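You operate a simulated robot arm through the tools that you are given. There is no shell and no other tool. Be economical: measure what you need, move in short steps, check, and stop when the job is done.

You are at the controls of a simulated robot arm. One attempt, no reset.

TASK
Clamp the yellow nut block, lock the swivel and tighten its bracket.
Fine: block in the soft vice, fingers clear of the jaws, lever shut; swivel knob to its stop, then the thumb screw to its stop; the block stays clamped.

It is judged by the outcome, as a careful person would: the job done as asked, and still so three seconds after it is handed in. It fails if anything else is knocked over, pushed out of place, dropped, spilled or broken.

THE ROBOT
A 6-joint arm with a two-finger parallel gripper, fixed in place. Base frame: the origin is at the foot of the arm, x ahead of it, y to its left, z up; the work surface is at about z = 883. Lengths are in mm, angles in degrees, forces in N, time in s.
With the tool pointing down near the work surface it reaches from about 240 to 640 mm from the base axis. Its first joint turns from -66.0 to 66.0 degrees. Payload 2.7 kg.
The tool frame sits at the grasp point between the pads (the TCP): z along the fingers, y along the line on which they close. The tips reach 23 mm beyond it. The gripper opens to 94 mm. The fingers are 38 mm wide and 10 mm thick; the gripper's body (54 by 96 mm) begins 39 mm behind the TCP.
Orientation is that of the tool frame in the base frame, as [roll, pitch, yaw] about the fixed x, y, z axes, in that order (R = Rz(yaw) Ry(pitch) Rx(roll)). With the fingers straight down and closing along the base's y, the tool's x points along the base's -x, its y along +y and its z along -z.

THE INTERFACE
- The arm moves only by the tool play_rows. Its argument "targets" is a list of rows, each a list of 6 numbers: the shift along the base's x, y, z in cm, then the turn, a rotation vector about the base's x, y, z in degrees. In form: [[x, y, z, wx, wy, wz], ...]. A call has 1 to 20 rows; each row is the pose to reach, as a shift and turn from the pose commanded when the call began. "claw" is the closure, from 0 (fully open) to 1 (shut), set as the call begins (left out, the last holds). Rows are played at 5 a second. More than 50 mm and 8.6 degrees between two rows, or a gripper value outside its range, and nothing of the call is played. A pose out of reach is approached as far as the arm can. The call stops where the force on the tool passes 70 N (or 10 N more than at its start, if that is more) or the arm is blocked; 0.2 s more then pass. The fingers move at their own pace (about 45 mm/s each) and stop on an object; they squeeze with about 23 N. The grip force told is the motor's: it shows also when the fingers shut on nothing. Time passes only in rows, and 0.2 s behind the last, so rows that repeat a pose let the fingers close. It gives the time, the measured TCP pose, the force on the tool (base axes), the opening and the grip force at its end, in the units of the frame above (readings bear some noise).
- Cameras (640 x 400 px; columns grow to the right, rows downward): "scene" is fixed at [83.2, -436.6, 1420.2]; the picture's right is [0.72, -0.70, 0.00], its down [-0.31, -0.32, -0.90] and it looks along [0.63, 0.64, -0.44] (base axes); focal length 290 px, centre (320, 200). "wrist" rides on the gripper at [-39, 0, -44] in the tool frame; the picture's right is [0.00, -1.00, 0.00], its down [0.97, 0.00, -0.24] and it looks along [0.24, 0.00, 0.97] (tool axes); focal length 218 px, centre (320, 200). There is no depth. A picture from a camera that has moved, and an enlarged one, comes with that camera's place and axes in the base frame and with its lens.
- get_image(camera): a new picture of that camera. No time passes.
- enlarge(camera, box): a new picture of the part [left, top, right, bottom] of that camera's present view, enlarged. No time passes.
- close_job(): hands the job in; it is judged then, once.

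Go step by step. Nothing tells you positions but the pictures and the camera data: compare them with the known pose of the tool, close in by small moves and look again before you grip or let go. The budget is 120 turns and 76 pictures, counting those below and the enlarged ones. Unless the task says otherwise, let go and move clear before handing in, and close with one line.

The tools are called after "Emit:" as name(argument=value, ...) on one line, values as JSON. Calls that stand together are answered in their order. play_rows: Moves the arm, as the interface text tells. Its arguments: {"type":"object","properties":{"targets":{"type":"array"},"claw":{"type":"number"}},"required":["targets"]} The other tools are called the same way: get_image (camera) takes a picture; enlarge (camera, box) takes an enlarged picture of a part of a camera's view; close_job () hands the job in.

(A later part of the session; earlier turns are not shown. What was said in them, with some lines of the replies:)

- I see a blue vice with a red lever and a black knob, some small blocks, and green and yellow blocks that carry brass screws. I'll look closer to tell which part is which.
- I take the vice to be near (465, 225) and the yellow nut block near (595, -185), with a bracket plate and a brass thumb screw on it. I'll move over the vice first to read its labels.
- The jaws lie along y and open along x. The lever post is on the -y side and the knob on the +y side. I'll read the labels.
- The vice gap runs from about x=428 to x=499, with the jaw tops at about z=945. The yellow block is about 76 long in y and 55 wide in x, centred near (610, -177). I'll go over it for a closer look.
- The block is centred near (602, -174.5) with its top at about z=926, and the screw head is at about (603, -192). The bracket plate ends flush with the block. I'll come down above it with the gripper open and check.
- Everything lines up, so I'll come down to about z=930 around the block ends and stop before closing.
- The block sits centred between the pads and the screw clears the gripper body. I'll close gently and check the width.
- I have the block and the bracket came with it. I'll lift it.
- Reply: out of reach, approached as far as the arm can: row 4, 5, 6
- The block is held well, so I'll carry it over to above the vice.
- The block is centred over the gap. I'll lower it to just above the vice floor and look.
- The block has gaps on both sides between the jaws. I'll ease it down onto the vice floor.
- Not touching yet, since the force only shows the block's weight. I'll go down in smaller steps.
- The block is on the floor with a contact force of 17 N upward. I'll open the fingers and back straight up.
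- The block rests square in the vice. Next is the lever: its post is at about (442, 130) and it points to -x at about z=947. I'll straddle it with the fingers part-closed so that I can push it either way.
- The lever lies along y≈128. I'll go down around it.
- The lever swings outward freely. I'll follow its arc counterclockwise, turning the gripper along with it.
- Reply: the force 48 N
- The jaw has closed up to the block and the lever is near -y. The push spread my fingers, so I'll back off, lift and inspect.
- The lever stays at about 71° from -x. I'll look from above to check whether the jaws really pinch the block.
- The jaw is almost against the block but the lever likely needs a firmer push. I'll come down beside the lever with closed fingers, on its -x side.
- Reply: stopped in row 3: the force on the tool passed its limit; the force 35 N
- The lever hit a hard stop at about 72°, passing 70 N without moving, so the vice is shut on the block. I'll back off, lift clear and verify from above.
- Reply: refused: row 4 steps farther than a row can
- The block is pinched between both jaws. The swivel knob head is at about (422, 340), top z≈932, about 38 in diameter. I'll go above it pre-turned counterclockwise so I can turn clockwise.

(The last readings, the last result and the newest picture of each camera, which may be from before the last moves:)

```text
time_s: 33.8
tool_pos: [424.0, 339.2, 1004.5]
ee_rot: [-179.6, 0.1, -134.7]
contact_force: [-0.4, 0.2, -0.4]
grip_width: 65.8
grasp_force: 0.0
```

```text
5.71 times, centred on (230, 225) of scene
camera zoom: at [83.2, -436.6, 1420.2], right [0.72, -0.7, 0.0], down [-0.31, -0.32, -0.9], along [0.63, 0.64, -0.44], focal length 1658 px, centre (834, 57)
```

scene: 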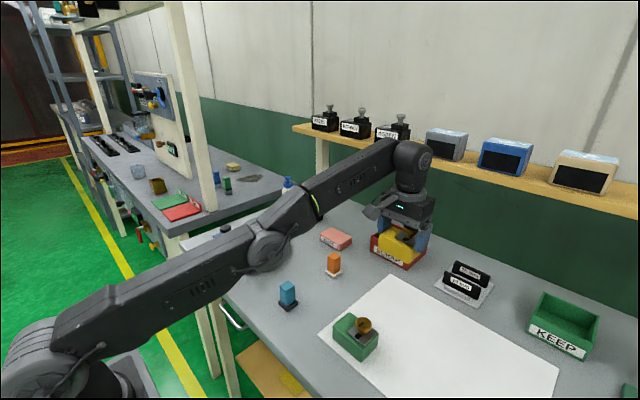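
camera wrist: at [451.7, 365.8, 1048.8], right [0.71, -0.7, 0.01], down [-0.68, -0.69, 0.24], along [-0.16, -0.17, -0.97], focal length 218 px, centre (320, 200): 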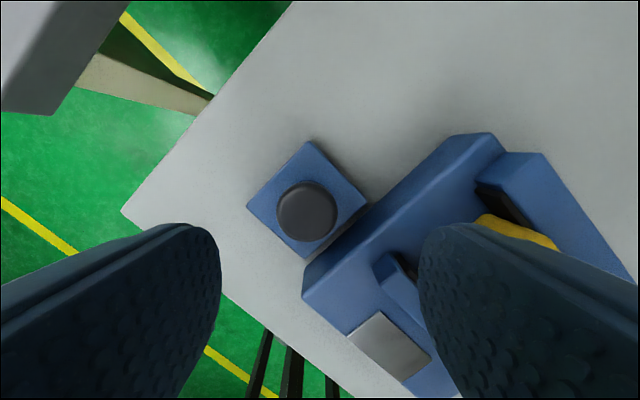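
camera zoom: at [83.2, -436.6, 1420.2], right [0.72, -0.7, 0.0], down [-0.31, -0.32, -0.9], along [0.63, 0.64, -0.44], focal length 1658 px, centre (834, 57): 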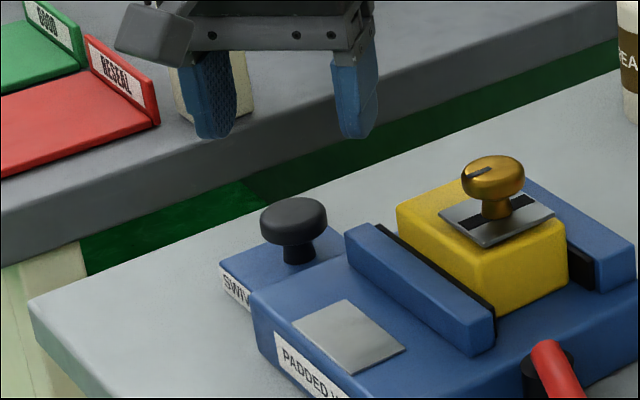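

Emit:
play_rows(targets=[[-0.25, 0.28, -2, 0, 0, 0], [-0.25, 0.28, -4, 0, 0, 0], [-0.25, 0.28, -4.5, 0, 0, 0], [-0.25, 0.28, -4.5, 0, 0, 0]])

Emit:
get_image(camera="wrist")

```text
time_s: 34.8
tool_pos: [420.8, 342.7, 961.5]
ee_rot: [-179.6, 0.1, -134.7]
contact_force: [-0.4, 0.8, -0.2]
grip_width: 65.8
grasp_force: 0.0
```

```text
30 pictures are left
camera wrist: at [448.5, 369.5, 1004.8], right [0.71, -0.7, 0.01], down [-0.68, -0.69, 0.24], along [-0.16, -0.17, -0.97], focal length 218 px, centre (320, 200)
```

wrist: 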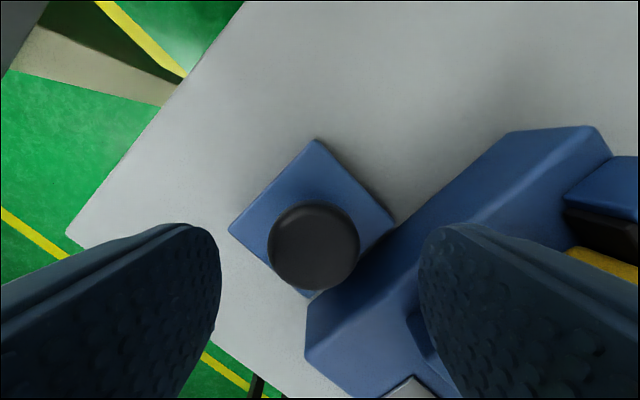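

Emit:
play_rows(targets=[[-0.05, 0.22, -1, 0, 0, 0], [-0.05, 0.22, -2.3, 0, 0, 0], [-0.05, 0.22, -2.3, 0, 0, 0]])

Emit:
play_rows(targets=[[0, 0, 0, 0, 0, 0], [0, 0, 0, 0, 0, 0], [0, 0, 0, 0, 0, 0]], claw=1)

Emit:
get_image(camera="wrist")

Emit:
enlarge(camera="scene", box=[190, 190, 270, 260])

```text
time_s: 35.6
tool_pos: [420.6, 344.9, 942.5]
ee_rot: [-179.5, 0.5, -134.7]
contact_force: [-16.9, -12.4, 53.2]
grip_width: 64.9
grasp_force: 0.1
```

```text
time_s: 36.4
tool_pos: [425.1, 340.4, 942.0]
ee_rot: [-178.9, 0.7, -134.6]
contact_force: [14.3, -32.3, 48.2]
grip_width: 50.0
grasp_force: 23.0
```

```text
29 pictures are left
camera wrist: at [451.7, 367.2, 987.0], right [0.71, -0.7, 0.02], down [-0.69, -0.69, 0.23], along [-0.15, -0.18, -0.97], focal length 218 px, centre (320, 200)
```

wrist: 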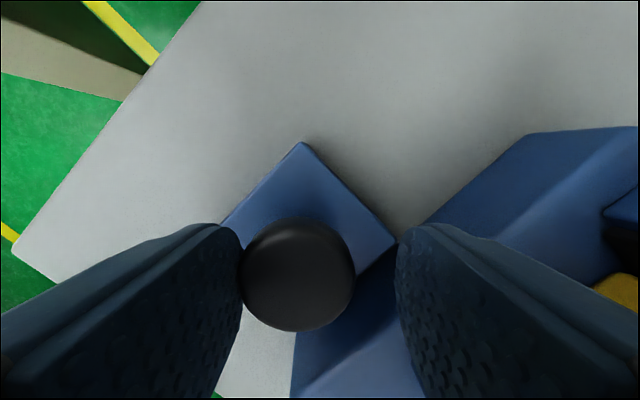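

```text
5.71 times, centred on (230, 225) of scene
camera zoom: at [82.9, -438.0, 1419.8], right [0.72, -0.7, 0.0], down [-0.31, -0.32, -0.9], along [0.63, 0.64, -0.44], focal length 1658 px, centre (834, 57)
```

zoom: 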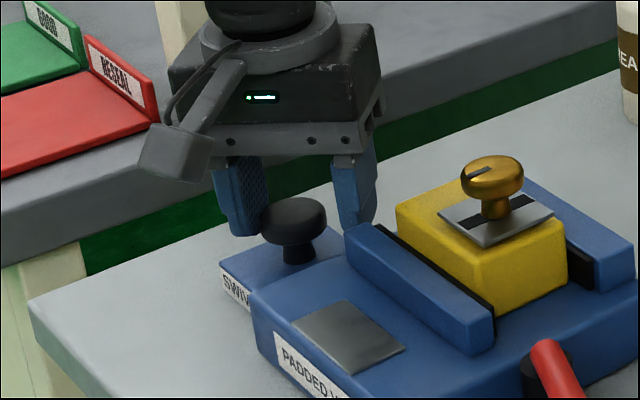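

One finger tip landed on the vice's top edge. I'll open, lift a little and turn so that the fingers close along x, clear of the vice body.

Emit:
play_rows(targets=[[0, 0, 0.3, 0, 0, 0], [0, 0, 1.5, 0, 0, 0], [0, 0, 3, 0, 0, 8], [0, 0, 3, 0, 0, 16], [0, 0, 3, 0, 0, 24], [0, 0, 3, 0, 0, 32], [0, 0, 3, 0, 0, 40], [0, 0, 3, 0, 0, 45], [0, 0, 3, 0, 0, 45]], claw=0.35)

Emit:
get_image(camera="wrist")

```text
time_s: 38.4
tool_pos: [421.5, 344.4, 966.2]
ee_rot: [-179.6, 0.1, -89.6]
contact_force: [0.1, 0.4, 0.2]
grip_width: 61.2
grasp_force: 0.1
```

```text
27 pictures are left
camera wrist: at [420.8, 382.4, 1011.4], right [1.0, 0.01, 0.01], down [0.01, -0.97, 0.24], along [0.01, -0.24, -0.97], focal length 218 px, centre (320, 200)
```

wrist: 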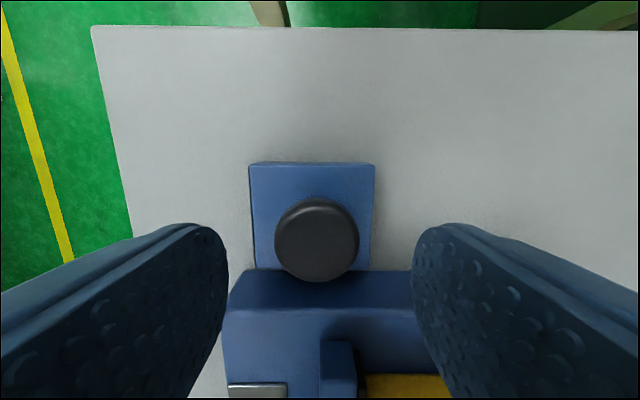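

Emit:
play_rows(targets=[[-0.05, 0.15, -1, 0, 0, 0], [-0.05, 0.15, -2.3, 0, 0, 0], [-0.05, 0.15, -2.3, 0, 0, 0]])

Emit:
play_rows(targets=[[0, 0, 0, 0, 0, 0], [0, 0, 0, 0, 0, 0], [0, 0, 0, 0, 0, 0]], claw=1)

Emit:
get_image(camera="wrist")

```text
time_s: 39.2
tool_pos: [418.7, 344.9, 943.0]
ee_rot: [-179.7, 0.1, -89.7]
contact_force: [0.0, 0.6, -0.6]
grip_width: 61.2
grasp_force: 0.0
```

```text
time_s: 40.0
tool_pos: [420.4, 345.4, 943.2]
ee_rot: [-179.5, 0.2, -89.6]
contact_force: [11.3, 0.6, -4.0]
grip_width: 35.4
grasp_force: 45.2
```

```text
26 pictures are left
camera wrist: at [419.5, 383.4, 988.1], right [1.0, 0.0, 0.01], down [0.0, -0.97, 0.24], along [0.01, -0.24, -0.97], focal length 218 px, centre (320, 200)
```

wrist: 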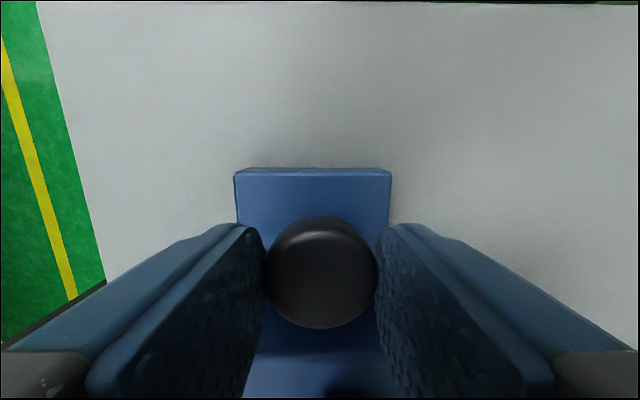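

The knob is gripped. I'll turn it clockwise in small steps and watch for the stop.

Emit:
play_rows(targets=[[0.05, 0, 0, 0, 0, -8], [0.05, 0, 0, 0, 0, -16], [0.05, 0, 0, 0, 0, -24], [0.05, 0, 0, 0, 0, -32], [0.05, 0, 0, 0, 0, -40], [0.05, 0, 0, 0, 0, -40]])

```text
time_s: 41.4
tool_pos: [419.9, 345.2, 942.5]
ee_rot: [-179.6, 0.0, -129.8]
contact_force: [2.0, -5.0, 5.9]
grip_width: 35.7
grasp_force: 45.0
```

Emit:
play_rows(targets=[[0.05, 0, 0.05, 0, 0, -8], [0.05, 0, 0.05, 0, 0, -16], [0.05, 0, 0.05, 0, 0, -24], [0.05, 0, 0.05, 0, 0, -32], [0.05, 0, 0.05, 0, 0, -40], [0.05, 0, 0.05, 0, 0, -48], [0.05, 0, 0.05, 0, 0, -48]])

Emit:
get_image(camera="wrist")

Emit:
enlarge(camera="scene", box=[190, 190, 290, 280])

```text
time_s: 43.0
tool_pos: [420.2, 344.8, 944.6]
ee_rot: [-179.4, 0.0, -177.9]
contact_force: [5.1, -9.6, -2.6]
grip_width: 35.4
grasp_force: 45.1
```

```text
25 pictures are left
camera wrist: at [460.1, 345.8, 988.1], right [0.04, -1.0, 0.01], down [-0.97, -0.03, 0.24], along [-0.24, -0.02, -0.97], focal length 218 px, centre (320, 200)
```

wrist: 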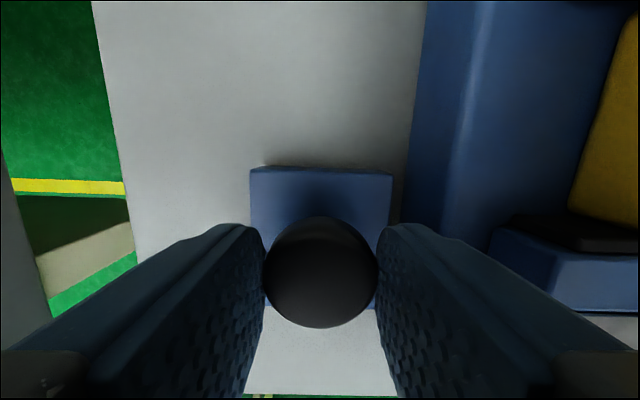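

```text
4.44 times, centred on (240, 235) of scene
camera zoom: at [83.4, -436.9, 1420.1], right [0.72, -0.7, 0.0], down [-0.31, -0.32, -0.9], along [0.63, 0.64, -0.44], focal length 1290 px, centre (676, 44)
```

zoom: 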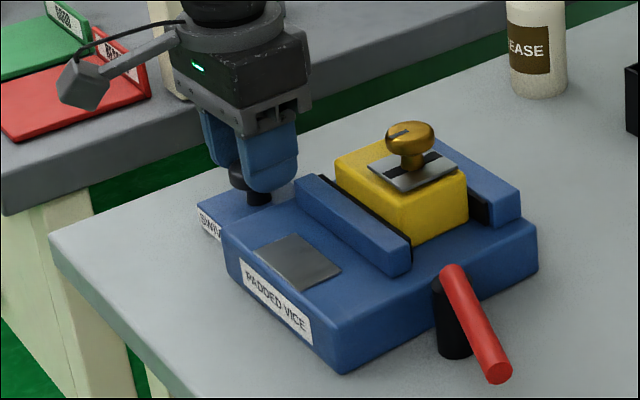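

Emit:
play_rows(targets=[[0.05, 0.05, 0, 0, 0, -8], [0.05, 0.05, 0, 0, 0, -16], [0.05, 0.05, 0, 0, 0, -24], [0.05, 0.05, 0, 0, 0, -32], [0.05, 0.05, 0, 0, 0, -40], [0.05, 0.05, 0, 0, 0, -48], [0.05, 0.05, 0, 0, 0, -48]])

Emit:
play_rows(targets=[[0, 0.0, 0, 0, 0, -8], [0, 0, 0, 0, 0, -16], [0, 0, 0, 0, 0, -24], [0, 0, 0, 0, 0, -32], [0, 0, 0, 0, 0, -40], [0, 0, 0, 0, 0, -40]])

Emit:
get_image(camera="wrist")

```text
time_s: 44.6
tool_pos: [421.7, 344.6, 944.6]
ee_rot: [-179.3, 0.1, 134.1]
contact_force: [-8.9, -31.7, 10.0]
grip_width: 35.6
grasp_force: 45.0
```

```text
time_s: 46.0
tool_pos: [419.6, 346.7, 943.3]
ee_rot: [-179.4, 0.3, 94.3]
contact_force: [-13.2, -16.1, 5.0]
grip_width: 35.4
grasp_force: 45.0
```

```text
23 pictures are left
camera wrist: at [423.8, 306.8, 988.1], right [-1.0, -0.07, 0.01], down [-0.07, 0.97, 0.24], along [-0.03, 0.23, -0.97], focal length 218 px, centre (320, 200)
```

wrist: 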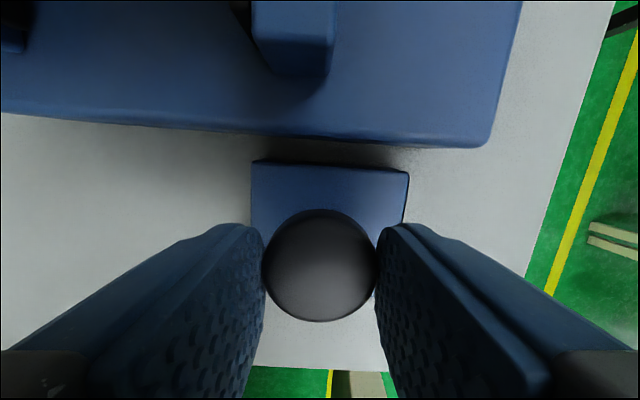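

Emit:
play_rows(targets=[[0, -0.1, 0, 0, 0, -8], [0, -0.1, 0, 0, 0, -16], [0, -0.1, 0, 0, 0, -24], [0, -0.1, 0, 0, 0, -32], [0, -0.1, 0, 0, 0, -40], [0, -0.1, 0, 0, 0, -48], [0, -0.1, 0, 0, 0, -56]])

Emit:
enlarge(camera="scene", box=[200, 200, 260, 255])

```text
time_s: 47.4
tool_pos: [420.8, 344.3, 944.2]
ee_rot: [-177.0, -0.4, 49.1]
contact_force: [-7.8, 5.0, 3.0]
grip_width: 35.3
grasp_force: 45.1
out of reach, approached as far as the arm can: row 6, 7
stopped in row 7: the force on the tool passed its limit (the readings are from after the stop); the commanded pose is now the measured one
```

```text
7.27 times, centred on (230, 228) of scene
camera zoom: at [83.0, -436.6, 1420.3], right [0.72, -0.7, 0.0], down [-0.31, -0.32, -0.9], along [0.63, 0.64, -0.44], focal length 2111 px, centre (974, 0)
```

zoom: 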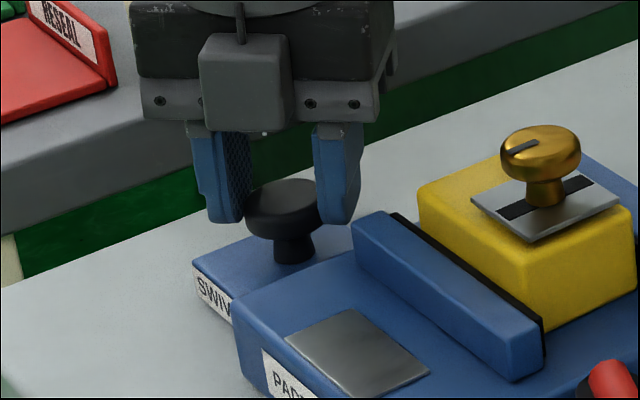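

I've turned it about 215° clockwise to the wrist's limit. I'll regrasp and turn again to be sure it's at its stop.

Emit:
play_rows(targets=[[0, 0, 0, 0, 0, 0], [0, 0, 0, 0, 0, 0], [0, 0, 1, 0, 0, 0], [0, 0, 3, -2.26, -2, 0]], claw=0.35)

Emit:
play_rows(targets=[[0, 0, 0, 0, 0, 8], [0, 0, 0, 0, 0, 16], [0, 0, 0, 0, 0, 24], [0, 0, 0, 0, 0, 32], [0, 0, 0, 0, 0, 40], [0, 0, 0, 0, 0, 48], [0, 0, 0, 0, 0, 56], [0, 0, 0, 0, 0, 64], [0, 0, 0, 0, 0, 72], [0, 0, 0, 0, 0, 80], [0, 0, 0, 0, 0, 88], [0, 0, 0, 0, 0, 96], [0, 0, 0, 0, 0, 104], [0, 0, 0, 0, 0, 112], [0, 0, 0, 0, 0, 112]])

Emit:
play_rows(targets=[[0, 0, 0, 0, 0, 8], [0, 0, 0, 0, 0, 16], [0, 0, 0, 0, 0, 24], [0, 0, 0, 0, 0, 32], [0, 0, 0, 0, 0, 40], [0, 0, 0, 0, 0, 48], [0, 0, 0, 0, 0, 56], [0, 0, 0, 0, 0, 64], [0, 0, 0, 0, 0, 72], [0, 0, 0, 0, 0, 80], [0, 0, 0, 0, 0, 88], [0, 0, 0, 0, 0, 96], [0, 0, 0, 0, 0, 104], [0, 0, 0, 0, 0, 109], [0, 0, 0, 0, 0, 109]])

Emit:
get_image(camera="wrist")

```text
time_s: 48.4
tool_pos: [432.6, 330.8, 974.6]
ee_rot: [-179.6, 0.0, 49.8]
contact_force: [0.8, -0.4, -0.6]
grip_width: 61.2
grasp_force: 0.1
out of reach, approached as far as the arm can: row 4
```

```text
time_s: 51.6
tool_pos: [433.6, 331.7, 971.9]
ee_rot: [179.9, 0.1, 161.2]
contact_force: [0.9, -0.1, -0.4]
grip_width: 61.3
grasp_force: 0.1
```

```text
time_s: 54.8
tool_pos: [431.8, 331.7, 973.3]
ee_rot: [180.0, 0.1, -89.8]
contact_force: [0.1, -0.9, -1.1]
grip_width: 61.1
grasp_force: 0.1
```

```text
21 pictures are left
camera wrist: at [432.8, 368.9, 1017.9], right [1.0, 0.0, 0.0], down [0.0, -0.97, 0.24], along [0.0, -0.24, -0.97], focal length 218 px, centre (320, 200)
```

wrist: 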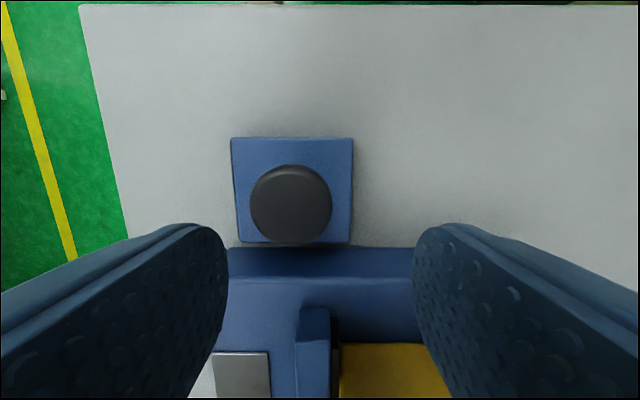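

Emit:
play_rows(targets=[[-1.15, 1.4, 0, 0, 0, 0], [-1.15, 1.4, -1.5, 0, 0, 0], [-1.15, 1.4, -2.95, 0, 0, 0], [-1.15, 1.4, -2.95, 0, 0, 0]])

Emit:
play_rows(targets=[[0, 0, 0, 0, 0, 0], [0, 0, 0, 0, 0, 0], [0, 0, 0, 0, 0, 0]], claw=1)

Emit:
play_rows(targets=[[0, 0, 0, 0, 0, -8], [0, 0, 0, 0, 0, -16], [0, 0, 0, 0, 0, -24], [0, 0, 0, 0, 0, -32], [0, 0, 0, 0, 0, -40], [0, 0, 0, 0, 0, -48], [0, 0, 0, 0, 0, -48]])

Emit:
get_image(camera="wrist")

```text
time_s: 55.8
tool_pos: [421.4, 345.8, 944.8]
ee_rot: [180.0, 0.1, -89.9]
contact_force: [-0.2, -0.3, -1.2]
grip_width: 60.8
grasp_force: 0.0
```

```text
time_s: 56.6
tool_pos: [419.8, 346.3, 943.6]
ee_rot: [179.7, 0.1, -89.8]
contact_force: [-10.8, -1.6, 2.6]
grip_width: 35.7
grasp_force: 45.3
```

```text
time_s: 58.2
tool_pos: [421.6, 346.5, 945.6]
ee_rot: [179.9, 0.3, -137.9]
contact_force: [-3.0, 4.7, 20.0]
grip_width: 35.0
grasp_force: 44.5
```

```text
20 pictures are left
camera wrist: at [450.3, 370.6, 990.7], right [0.67, -0.74, 0.0], down [-0.72, -0.65, 0.23], along [-0.17, -0.16, -0.97], focal length 218 px, centre (320, 200)
```

wrist: 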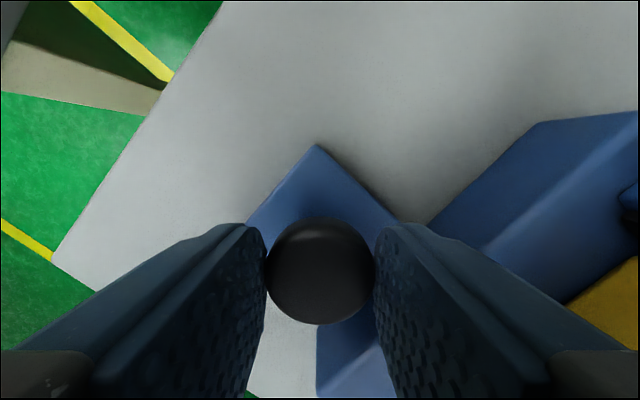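

Emit:
play_rows(targets=[[0, 0, 0, 0, 0, -8], [0, 0, 0, 0, 0, -16], [0, 0, 0, 0, 0, -24], [0, 0, 0, 0, 0, -32], [0, 0, 0, 0, 0, -40], [0, 0, 0, 0, 0, -40]])

Emit:
play_rows(targets=[[0, 0, 0, 0, 0, -8], [0, 0, 0, 0, 0, -16], [0, 0, 0, 0, 0, -24], [0, 0, 0, 0, 0, -32], [0, 0, 0, 0, 0, -40], [0, 0, 0, 0, 0, -48], [0, 0, 0, 0, 0, -56], [0, 0, 0, 0, 0, -64], [0, 0, 0, 0, 0, -64]])

Emit:
play_rows(targets=[[0, 0, 0, 0, 0, -8], [0, 0, 0, 0, 0, -16], [0, 0, 0, 0, 0, -24], [0, 0, 0, 0, 0, -32], [0, 0, 0, 0, 0, -40], [0, 0, 0, 0, 0, -40]])

Emit:
get_image(camera="wrist")

```text
time_s: 59.6
tool_pos: [421.0, 345.1, 945.6]
ee_rot: [179.8, 0.3, -178.0]
contact_force: [4.4, -4.4, 20.7]
grip_width: 35.2
grasp_force: 45.5
```

```text
time_s: 61.6
tool_pos: [420.2, 346.6, 940.9]
ee_rot: [-179.9, 0.2, 118.0]
contact_force: [-9.1, -7.2, -7.6]
grip_width: 35.1
grasp_force: 45.1
```

```text
time_s: 63.0
tool_pos: [420.6, 346.3, 942.4]
ee_rot: [179.9, 0.0, 78.1]
contact_force: [-12.5, 0.4, -6.1]
grip_width: 35.2
grasp_force: 44.8
```

```text
19 pictures are left
camera wrist: at [412.5, 307.2, 988.1], right [-0.98, 0.21, 0.0], down [0.2, 0.95, 0.24], along [0.05, 0.23, -0.97], focal length 218 px, centre (320, 200)
```

wrist: 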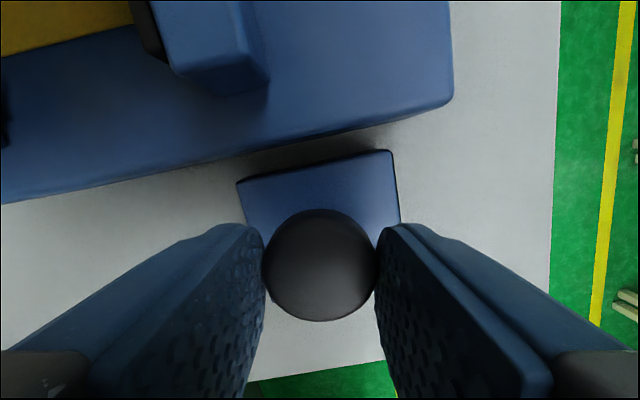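

Emit:
play_rows(targets=[[0, 0, 0, 0, 0, 0], [0, 0, 0, 0, 0, 0], [0, 0, 1.5, 0, 0, 0], [0, 0, 4, 0, 0, 0], [0, 0, 8, 0, 0, 8], [0, 0, 12, 0, 0, 16]], claw=0.35)

Emit:
enlarge(camera="scene", box=[190, 190, 270, 260])

```text
time_s: 64.4
tool_pos: [422.2, 345.2, 1062.9]
ee_rot: [180.0, 0.2, 94.1]
contact_force: [0.1, 0.2, 0.3]
grip_width: 61.4
grasp_force: 0.1
```

```text
5.71 times, centred on (230, 225) of scene
camera zoom: at [83.2, -436.7, 1420.2], right [0.72, -0.7, 0.0], down [-0.31, -0.32, -0.9], along [0.63, 0.64, -0.44], focal length 1658 px, centre (834, 57)
```

zoom: 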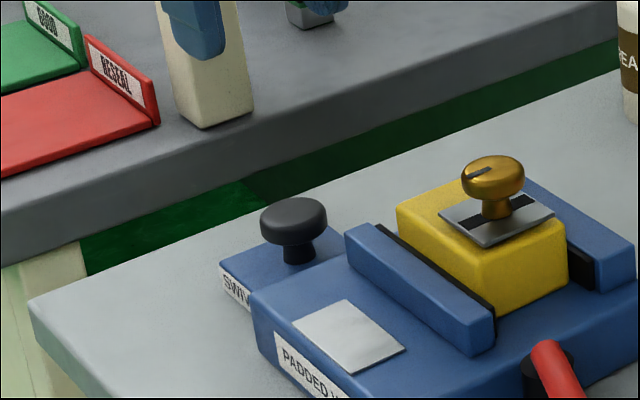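

The knob head is unchanged after more than 380° clockwise, so I take it as home. Next is the thumb screw, near (470, 210) with its head top at about z=997. I'll move there while unwinding the wrist.

Emit:
play_rows(targets=[[0.5, -1.5, 0, 0, 0, 8], [1, -3, 0, 0, 0, 16], [1.5, -4.5, 0, 0, 0, 24], [2, -6, 0, 0, 0, 32], [2.5, -7.5, 0, 0, 0, 40], [3, -9, 0, 0, 0, 48], [3.5, -10.5, 0, 0, 0, 56], [4, -12, 0, 0, 0, 64], [4.7, -13.5, 0, 0, 0, 72], [4.7, -13.5, 0, 0, 0, 80], [4.7, -13.5, 0, 0, 0, 88], [4.7, -13.5, 0, 0, 0, 96], [4.7, -13.5, 0, 0, 0, 104], [4.7, -13.5, 0, 0, 0, 112], [4.7, -13.5, 0, 0, 0, 120], [4.7, -13.5, 0, 0, 0, 128], [4.7, -13.5, 0, 0, 0, 136], [4.7, -13.5, 0, 0, 0, 144], [4.7, -13.5, 0, 0, 0, 152], [4.7, -13.5, 0, 0, 0, 160]])

Emit:
play_rows(targets=[[0, 0, 0, 0, 0, 8], [0, 0, 0, 0, 0, 16], [0, 0, 0, 0, 0, 24], [0, 0, 0, 0, 0, 32], [0, 0, 0, 0, 0, 40], [0, 0, 0, 0, 0, 48], [0, 0, 0, 0, 0, 56], [0, 0, 0, 0, 0, 64], [0, 0, 0, 0, 0, 72], [0, 0, 0, 0, 0, 72]])

Emit:
get_image(camera="wrist")

```text
time_s: 68.6
tool_pos: [468.9, 210.3, 1065.1]
ee_rot: [179.9, 0.1, -105.8]
contact_force: [-0.8, 0.0, 0.1]
grip_width: 61.1
grasp_force: 0.1
```

```text
time_s: 70.8
tool_pos: [467.4, 210.9, 1064.0]
ee_rot: [179.9, 0.1, -33.8]
contact_force: [-0.6, -0.5, 0.4]
grip_width: 60.8
grasp_force: 0.1
```

```text
17 pictures are left
camera wrist: at [436.1, 231.1, 1108.3], right [0.56, 0.83, 0.0], down [0.81, -0.54, 0.24], along [0.2, -0.13, -0.97], focal length 218 px, centre (320, 200)
```

wrist: 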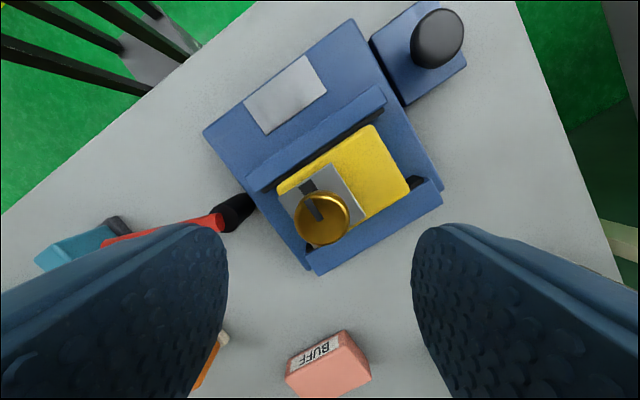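

I'm centred on the screw. I'll lower so the pads hold the head, then close.

Emit:
play_rows(targets=[[0.03, 0.02, -3, 0, 0, 0], [0.03, 0.02, -5, 0, 0, 0], [0.03, 0.02, -6.1, 0, 0, 0], [0.03, 0.02, -6.1, 0, 0, 0]])

Emit:
get_image(camera="wrist")

Emit:
enlarge(camera="scene", box=[230, 190, 310, 260])

```text
time_s: 71.8
tool_pos: [467.6, 209.7, 1003.6]
ee_rot: [179.9, 0.1, -33.9]
contact_force: [0.4, 0.0, 0.4]
grip_width: 61.3
grasp_force: 0.0
```

```text
16 pictures are left
camera wrist: at [435.2, 230.6, 1048.4], right [0.56, 0.83, 0.0], down [0.81, -0.54, 0.24], along [0.2, -0.14, -0.97], focal length 218 px, centre (320, 200)
```

wrist: 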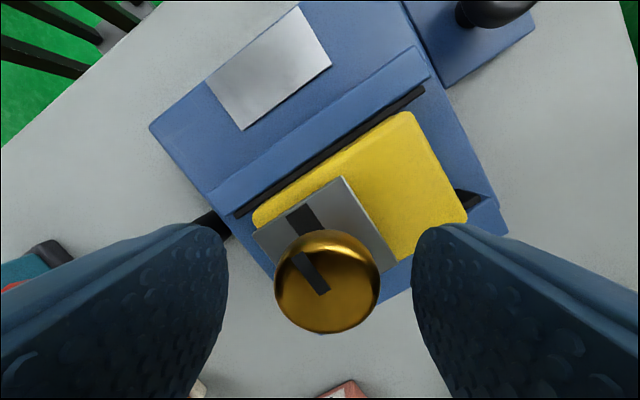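

```text
5.71 times, centred on (270, 225) of scene
camera zoom: at [83.2, -436.6, 1420.2], right [0.72, -0.7, 0.0], down [-0.31, -0.32, -0.9], along [0.63, 0.64, -0.44], focal length 1658 px, centre (606, 57)
```

zoom: 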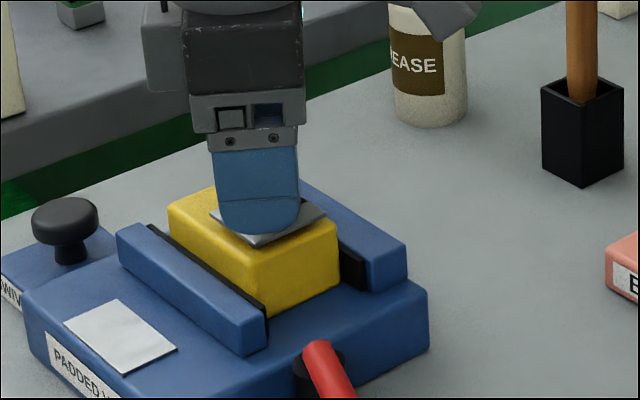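

Emit:
play_rows(targets=[[-0.1, 0.2, 0, 0, 0, 0], [-0.1, 0.2, 0, 0, 0, 0]])

Emit:
play_rows(targets=[[0, 0, 0, 0, 0, 0], [0, 0, 0, 0, 0, 0], [0, 0, 0, 0, 0, 0]], claw=1)

Emit:
play_rows(targets=[[0, 0, 0, 0, 0, -8], [0, 0, 0, 0, 0, -16], [0, 0, 0, 0, 0, -24], [0, 0, 0, 0, 0, -32], [0, 0, 0, 0, 0, -40], [0, 0, 0, 0, 0, -40]])

Emit:
get_image(camera="wrist")

```text
time_s: 72.4
tool_pos: [467.7, 212.0, 1002.9]
ee_rot: [179.9, 0.0, -33.8]
contact_force: [-0.3, -0.3, 0.7]
grip_width: 61.0
grasp_force: 0.1
```

```text
time_s: 73.2
tool_pos: [467.5, 212.7, 1003.2]
ee_rot: [179.9, 0.1, -34.0]
contact_force: [-0.7, 0.5, -0.6]
grip_width: 30.6
grasp_force: 22.7
```

```text
time_s: 74.6
tool_pos: [467.4, 214.6, 1002.5]
ee_rot: [-179.9, 0.3, -74.0]
contact_force: [11.5, 3.3, 8.8]
grip_width: 30.5
grasp_force: 23.0
```

```text
14 pictures are left
camera wrist: at [457.7, 249.9, 1048.1], right [0.96, 0.28, 0.0], down [0.27, -0.93, 0.24], along [0.07, -0.23, -0.97], focal length 218 px, centre (320, 200)
```

wrist: 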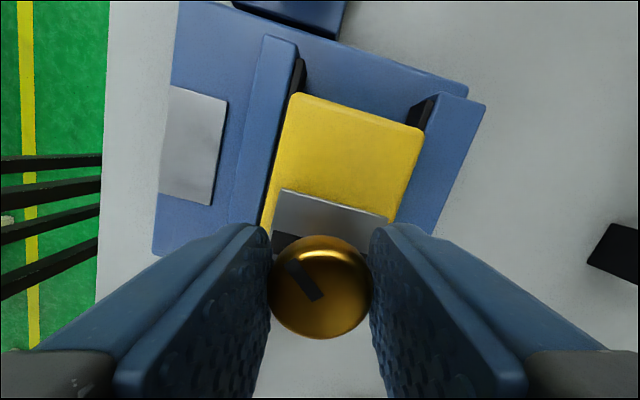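

The index mark turns with the gripper. I'll keep going clockwise.

Emit:
play_rows(targets=[[0, 0, 0, 0, 0, -8], [0, 0, 0, 0, 0, -16], [0, 0, 0, 0, 0, -24], [0, 0, 0, 0, 0, -32], [0, 0, 0, 0, 0, -40], [0, 0, 0, 0, 0, -48], [0, 0, 0, 0, 0, -56], [0, 0, 0, 0, 0, -64], [0, 0, 0, 0, 0, -72], [0, 0, 0, 0, 0, -80], [0, 0, 0, 0, 0, -80]])

Emit:
get_image(camera="wrist")

```text
time_s: 77.0
tool_pos: [468.0, 211.0, 1003.1]
ee_rot: [-179.9, 0.2, -154.0]
contact_force: [16.9, -12.7, 7.1]
grip_width: 30.6
grasp_force: 23.0
```

```text
13 pictures are left
camera wrist: at [503.3, 227.0, 1047.7], right [0.44, -0.9, 0.0], down [-0.87, -0.43, 0.24], along [-0.21, -0.11, -0.97], focal length 218 px, centre (320, 200)
```

wrist: 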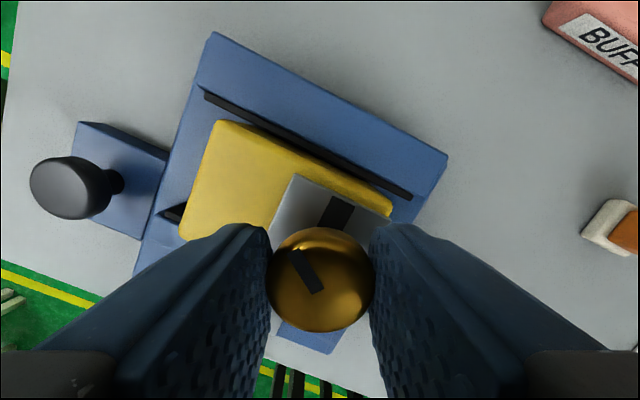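

Still turning with the gripper after 120°. On it goes.

Emit:
play_rows(targets=[[0, 0, 0, 0, 0, -8], [0, 0, 0, 0, 0, -16], [0, 0, 0, 0, 0, -24], [0, 0, 0, 0, 0, -32], [0, 0, 0, 0, 0, -40], [0, 0, 0, 0, 0, -48], [0, 0, 0, 0, 0, -56], [0, 0, 0, 0, 0, -64], [0, 0, 0, 0, 0, -72], [0, 0, 0, 0, 0, -80], [0, 0, 0, 0, 0, -80]])

Emit:
get_image(camera="wrist")

```text
time_s: 79.4
tool_pos: [465.7, 213.6, 1001.1]
ee_rot: [179.8, -0.1, 126.0]
contact_force: [-1.2, 3.1, -4.0]
grip_width: 30.6
grasp_force: 23.2
```

```text
12 pictures are left
camera wrist: at [489.6, 180.9, 1046.6], right [-0.81, -0.59, 0.0], down [-0.57, 0.78, 0.24], along [-0.14, 0.2, -0.97], focal length 218 px, centre (320, 200)
```

wrist: 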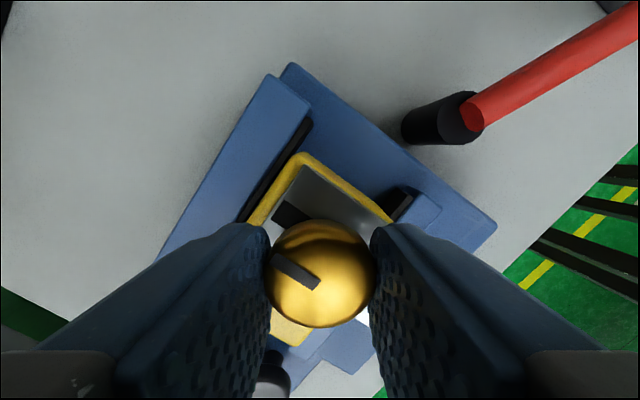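

The index now lags the gripper, lining up with the slot at about 180° turned, which suggests the stop. I'll turn a bit more to confirm.

Emit:
play_rows(targets=[[0, 0, 0, 0, 0, -8], [0, 0, 0, 0, 0, -16], [0, 0, 0, 0, 0, -24], [0, 0, 0, 0, 0, -32], [0, 0, 0, 0, 0, -40], [0, 0, 0, 0, 0, -40]])

Emit:
get_image(camera="wrist")

```text
time_s: 80.8
tool_pos: [468.7, 212.2, 1003.3]
ee_rot: [179.8, 0.0, 85.9]
contact_force: [1.2, -0.5, 4.3]
grip_width: 30.6
grasp_force: 22.8
```

```text
11 pictures are left
camera wrist: at [465.5, 171.4, 1047.9], right [-1.0, 0.07, 0.0], down [0.07, 0.97, 0.24], along [0.02, 0.24, -0.97], focal length 218 px, centre (320, 200)
```

wrist: 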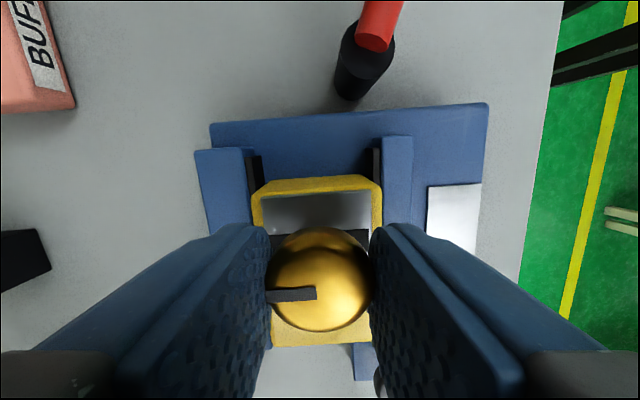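

The index stayed fixed pointing to +x while the gripper slipped, so the screw is at its stop after 180°. I'll let go and move clear.

Emit:
play_rows(targets=[[0, 0, 0, 0, 0, 0], [0, 0, 0, 0, 0, 0], [0, 0, 2, 0, 0, 0], [0, 0, 5, 0, 0, 0], [0, 0, 9, 0, 0, 0], [-2, -3, 13, 0, 0, 0], [-4, -6, 15, 0, 0, 0], [-6, -10, 15, 0, 0, 0], [-6, -14, 15, 0, 0, 0], [-6, -14, 15, 0, 0, 0]], claw=0.3)

Emit:
get_image(camera="scene")

Emit:
enlarge(camera="scene", box=[200, 190, 310, 280])

Emit:
get_image(camera="wrist")

```text
refused: row 6 steps farther than a row can; nothing moved
```

```text
10 pictures are left
```

scene: 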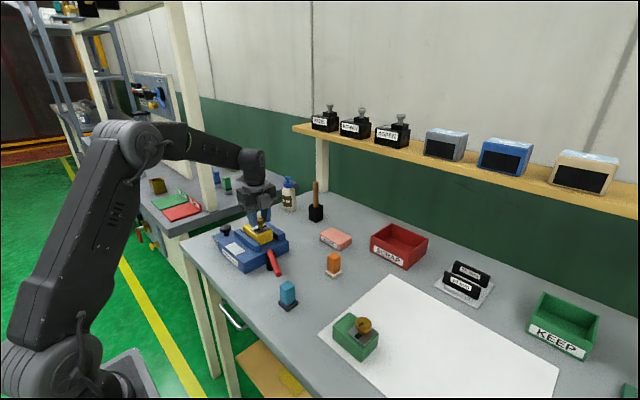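

```text
4.44 times, centred on (255, 235) of scene
camera zoom: at [83.2, -436.7, 1420.2], right [0.72, -0.7, 0.0], down [-0.31, -0.32, -0.9], along [0.63, 0.64, -0.44], focal length 1290 px, centre (609, 44)
```

zoom: 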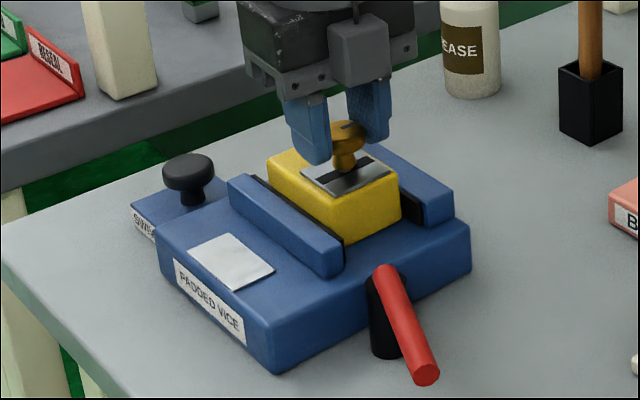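

```text
8 pictures are left
camera wrist: at [465.5, 171.4, 1047.9], right [-1.0, 0.07, 0.0], down [0.07, 0.97, 0.24], along [0.02, 0.24, -0.97], focal length 218 px, centre (320, 200)
```

wrist: 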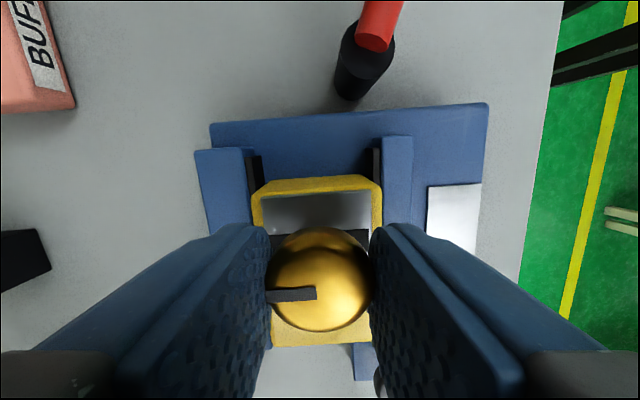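

One row stepped too far, so nothing moved. I'll release and retreat in smaller steps.

Emit:
play_rows(targets=[[0, 0, 0, 0, 0, 0], [0, 0, 0, 0, 0, 0], [0, 0, 2, 0, 0, 0], [0, 0, 5, 0, 0, 0], [0, 0, 9, 0, 0, 0], [-1, -1, 13, 0, 0, 0], [-3, -4, 15, 0, 0, 0], [-5, -7, 15, 0, 0, 0], [-6, -11, 15, 0, 0, 0], [-6, -14, 15, 0, 0, 0], [-6, -14, 15, 0, 0, 0]], claw=0.3)

Emit:
get_image(camera="wrist")

Emit:
enlarge(camera="scene", box=[200, 190, 310, 280])

```text
time_s: 83.2
tool_pos: [404.0, 72.5, 1154.8]
ee_rot: [179.8, 0.2, 86.1]
contact_force: [-0.2, -1.7, -0.6]
grip_width: 65.7
grasp_force: 0.1
```

```text
7 pictures are left
camera wrist: at [401.7, 32.6, 1199.0], right [-1.0, 0.07, 0.0], down [0.07, 0.97, 0.24], along [0.02, 0.24, -0.97], focal length 218 px, centre (320, 200)
```

wrist: 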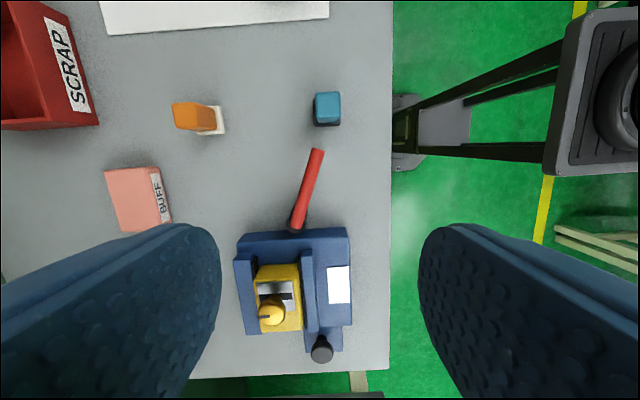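

```text
4.44 times, centred on (255, 235) of scene
camera zoom: at [83.2, -436.7, 1420.2], right [0.72, -0.7, 0.0], down [-0.31, -0.32, -0.9], along [0.63, 0.64, -0.44], focal length 1290 px, centre (609, 44)
```

zoom: 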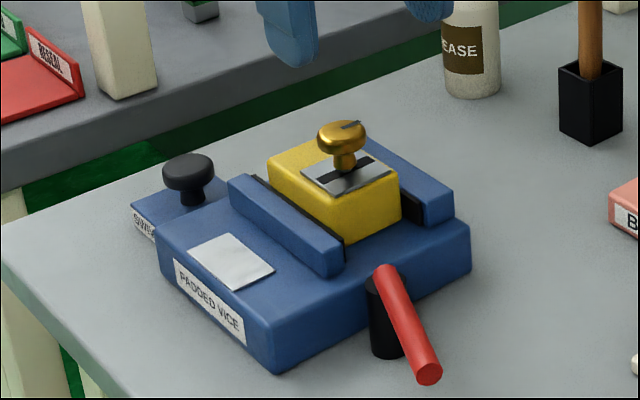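

The block is clamped, the lever is shut, the screw's index is at its stop, everything else is in place and the arm is clear. I'll hand it in.

Emit:
close_job()

```text
The job is handed in.
```

The yellow nut block is clamped in the padded vice with the lever hard against its stop. I turned the swivel knob clockwise by more than 380°, then the thumb screw 180° clockwise to its stop. The knob has no mark on it, so I judged its stop from the amount of turning and did not see it. The arm is clear and nothing else looked out of place.
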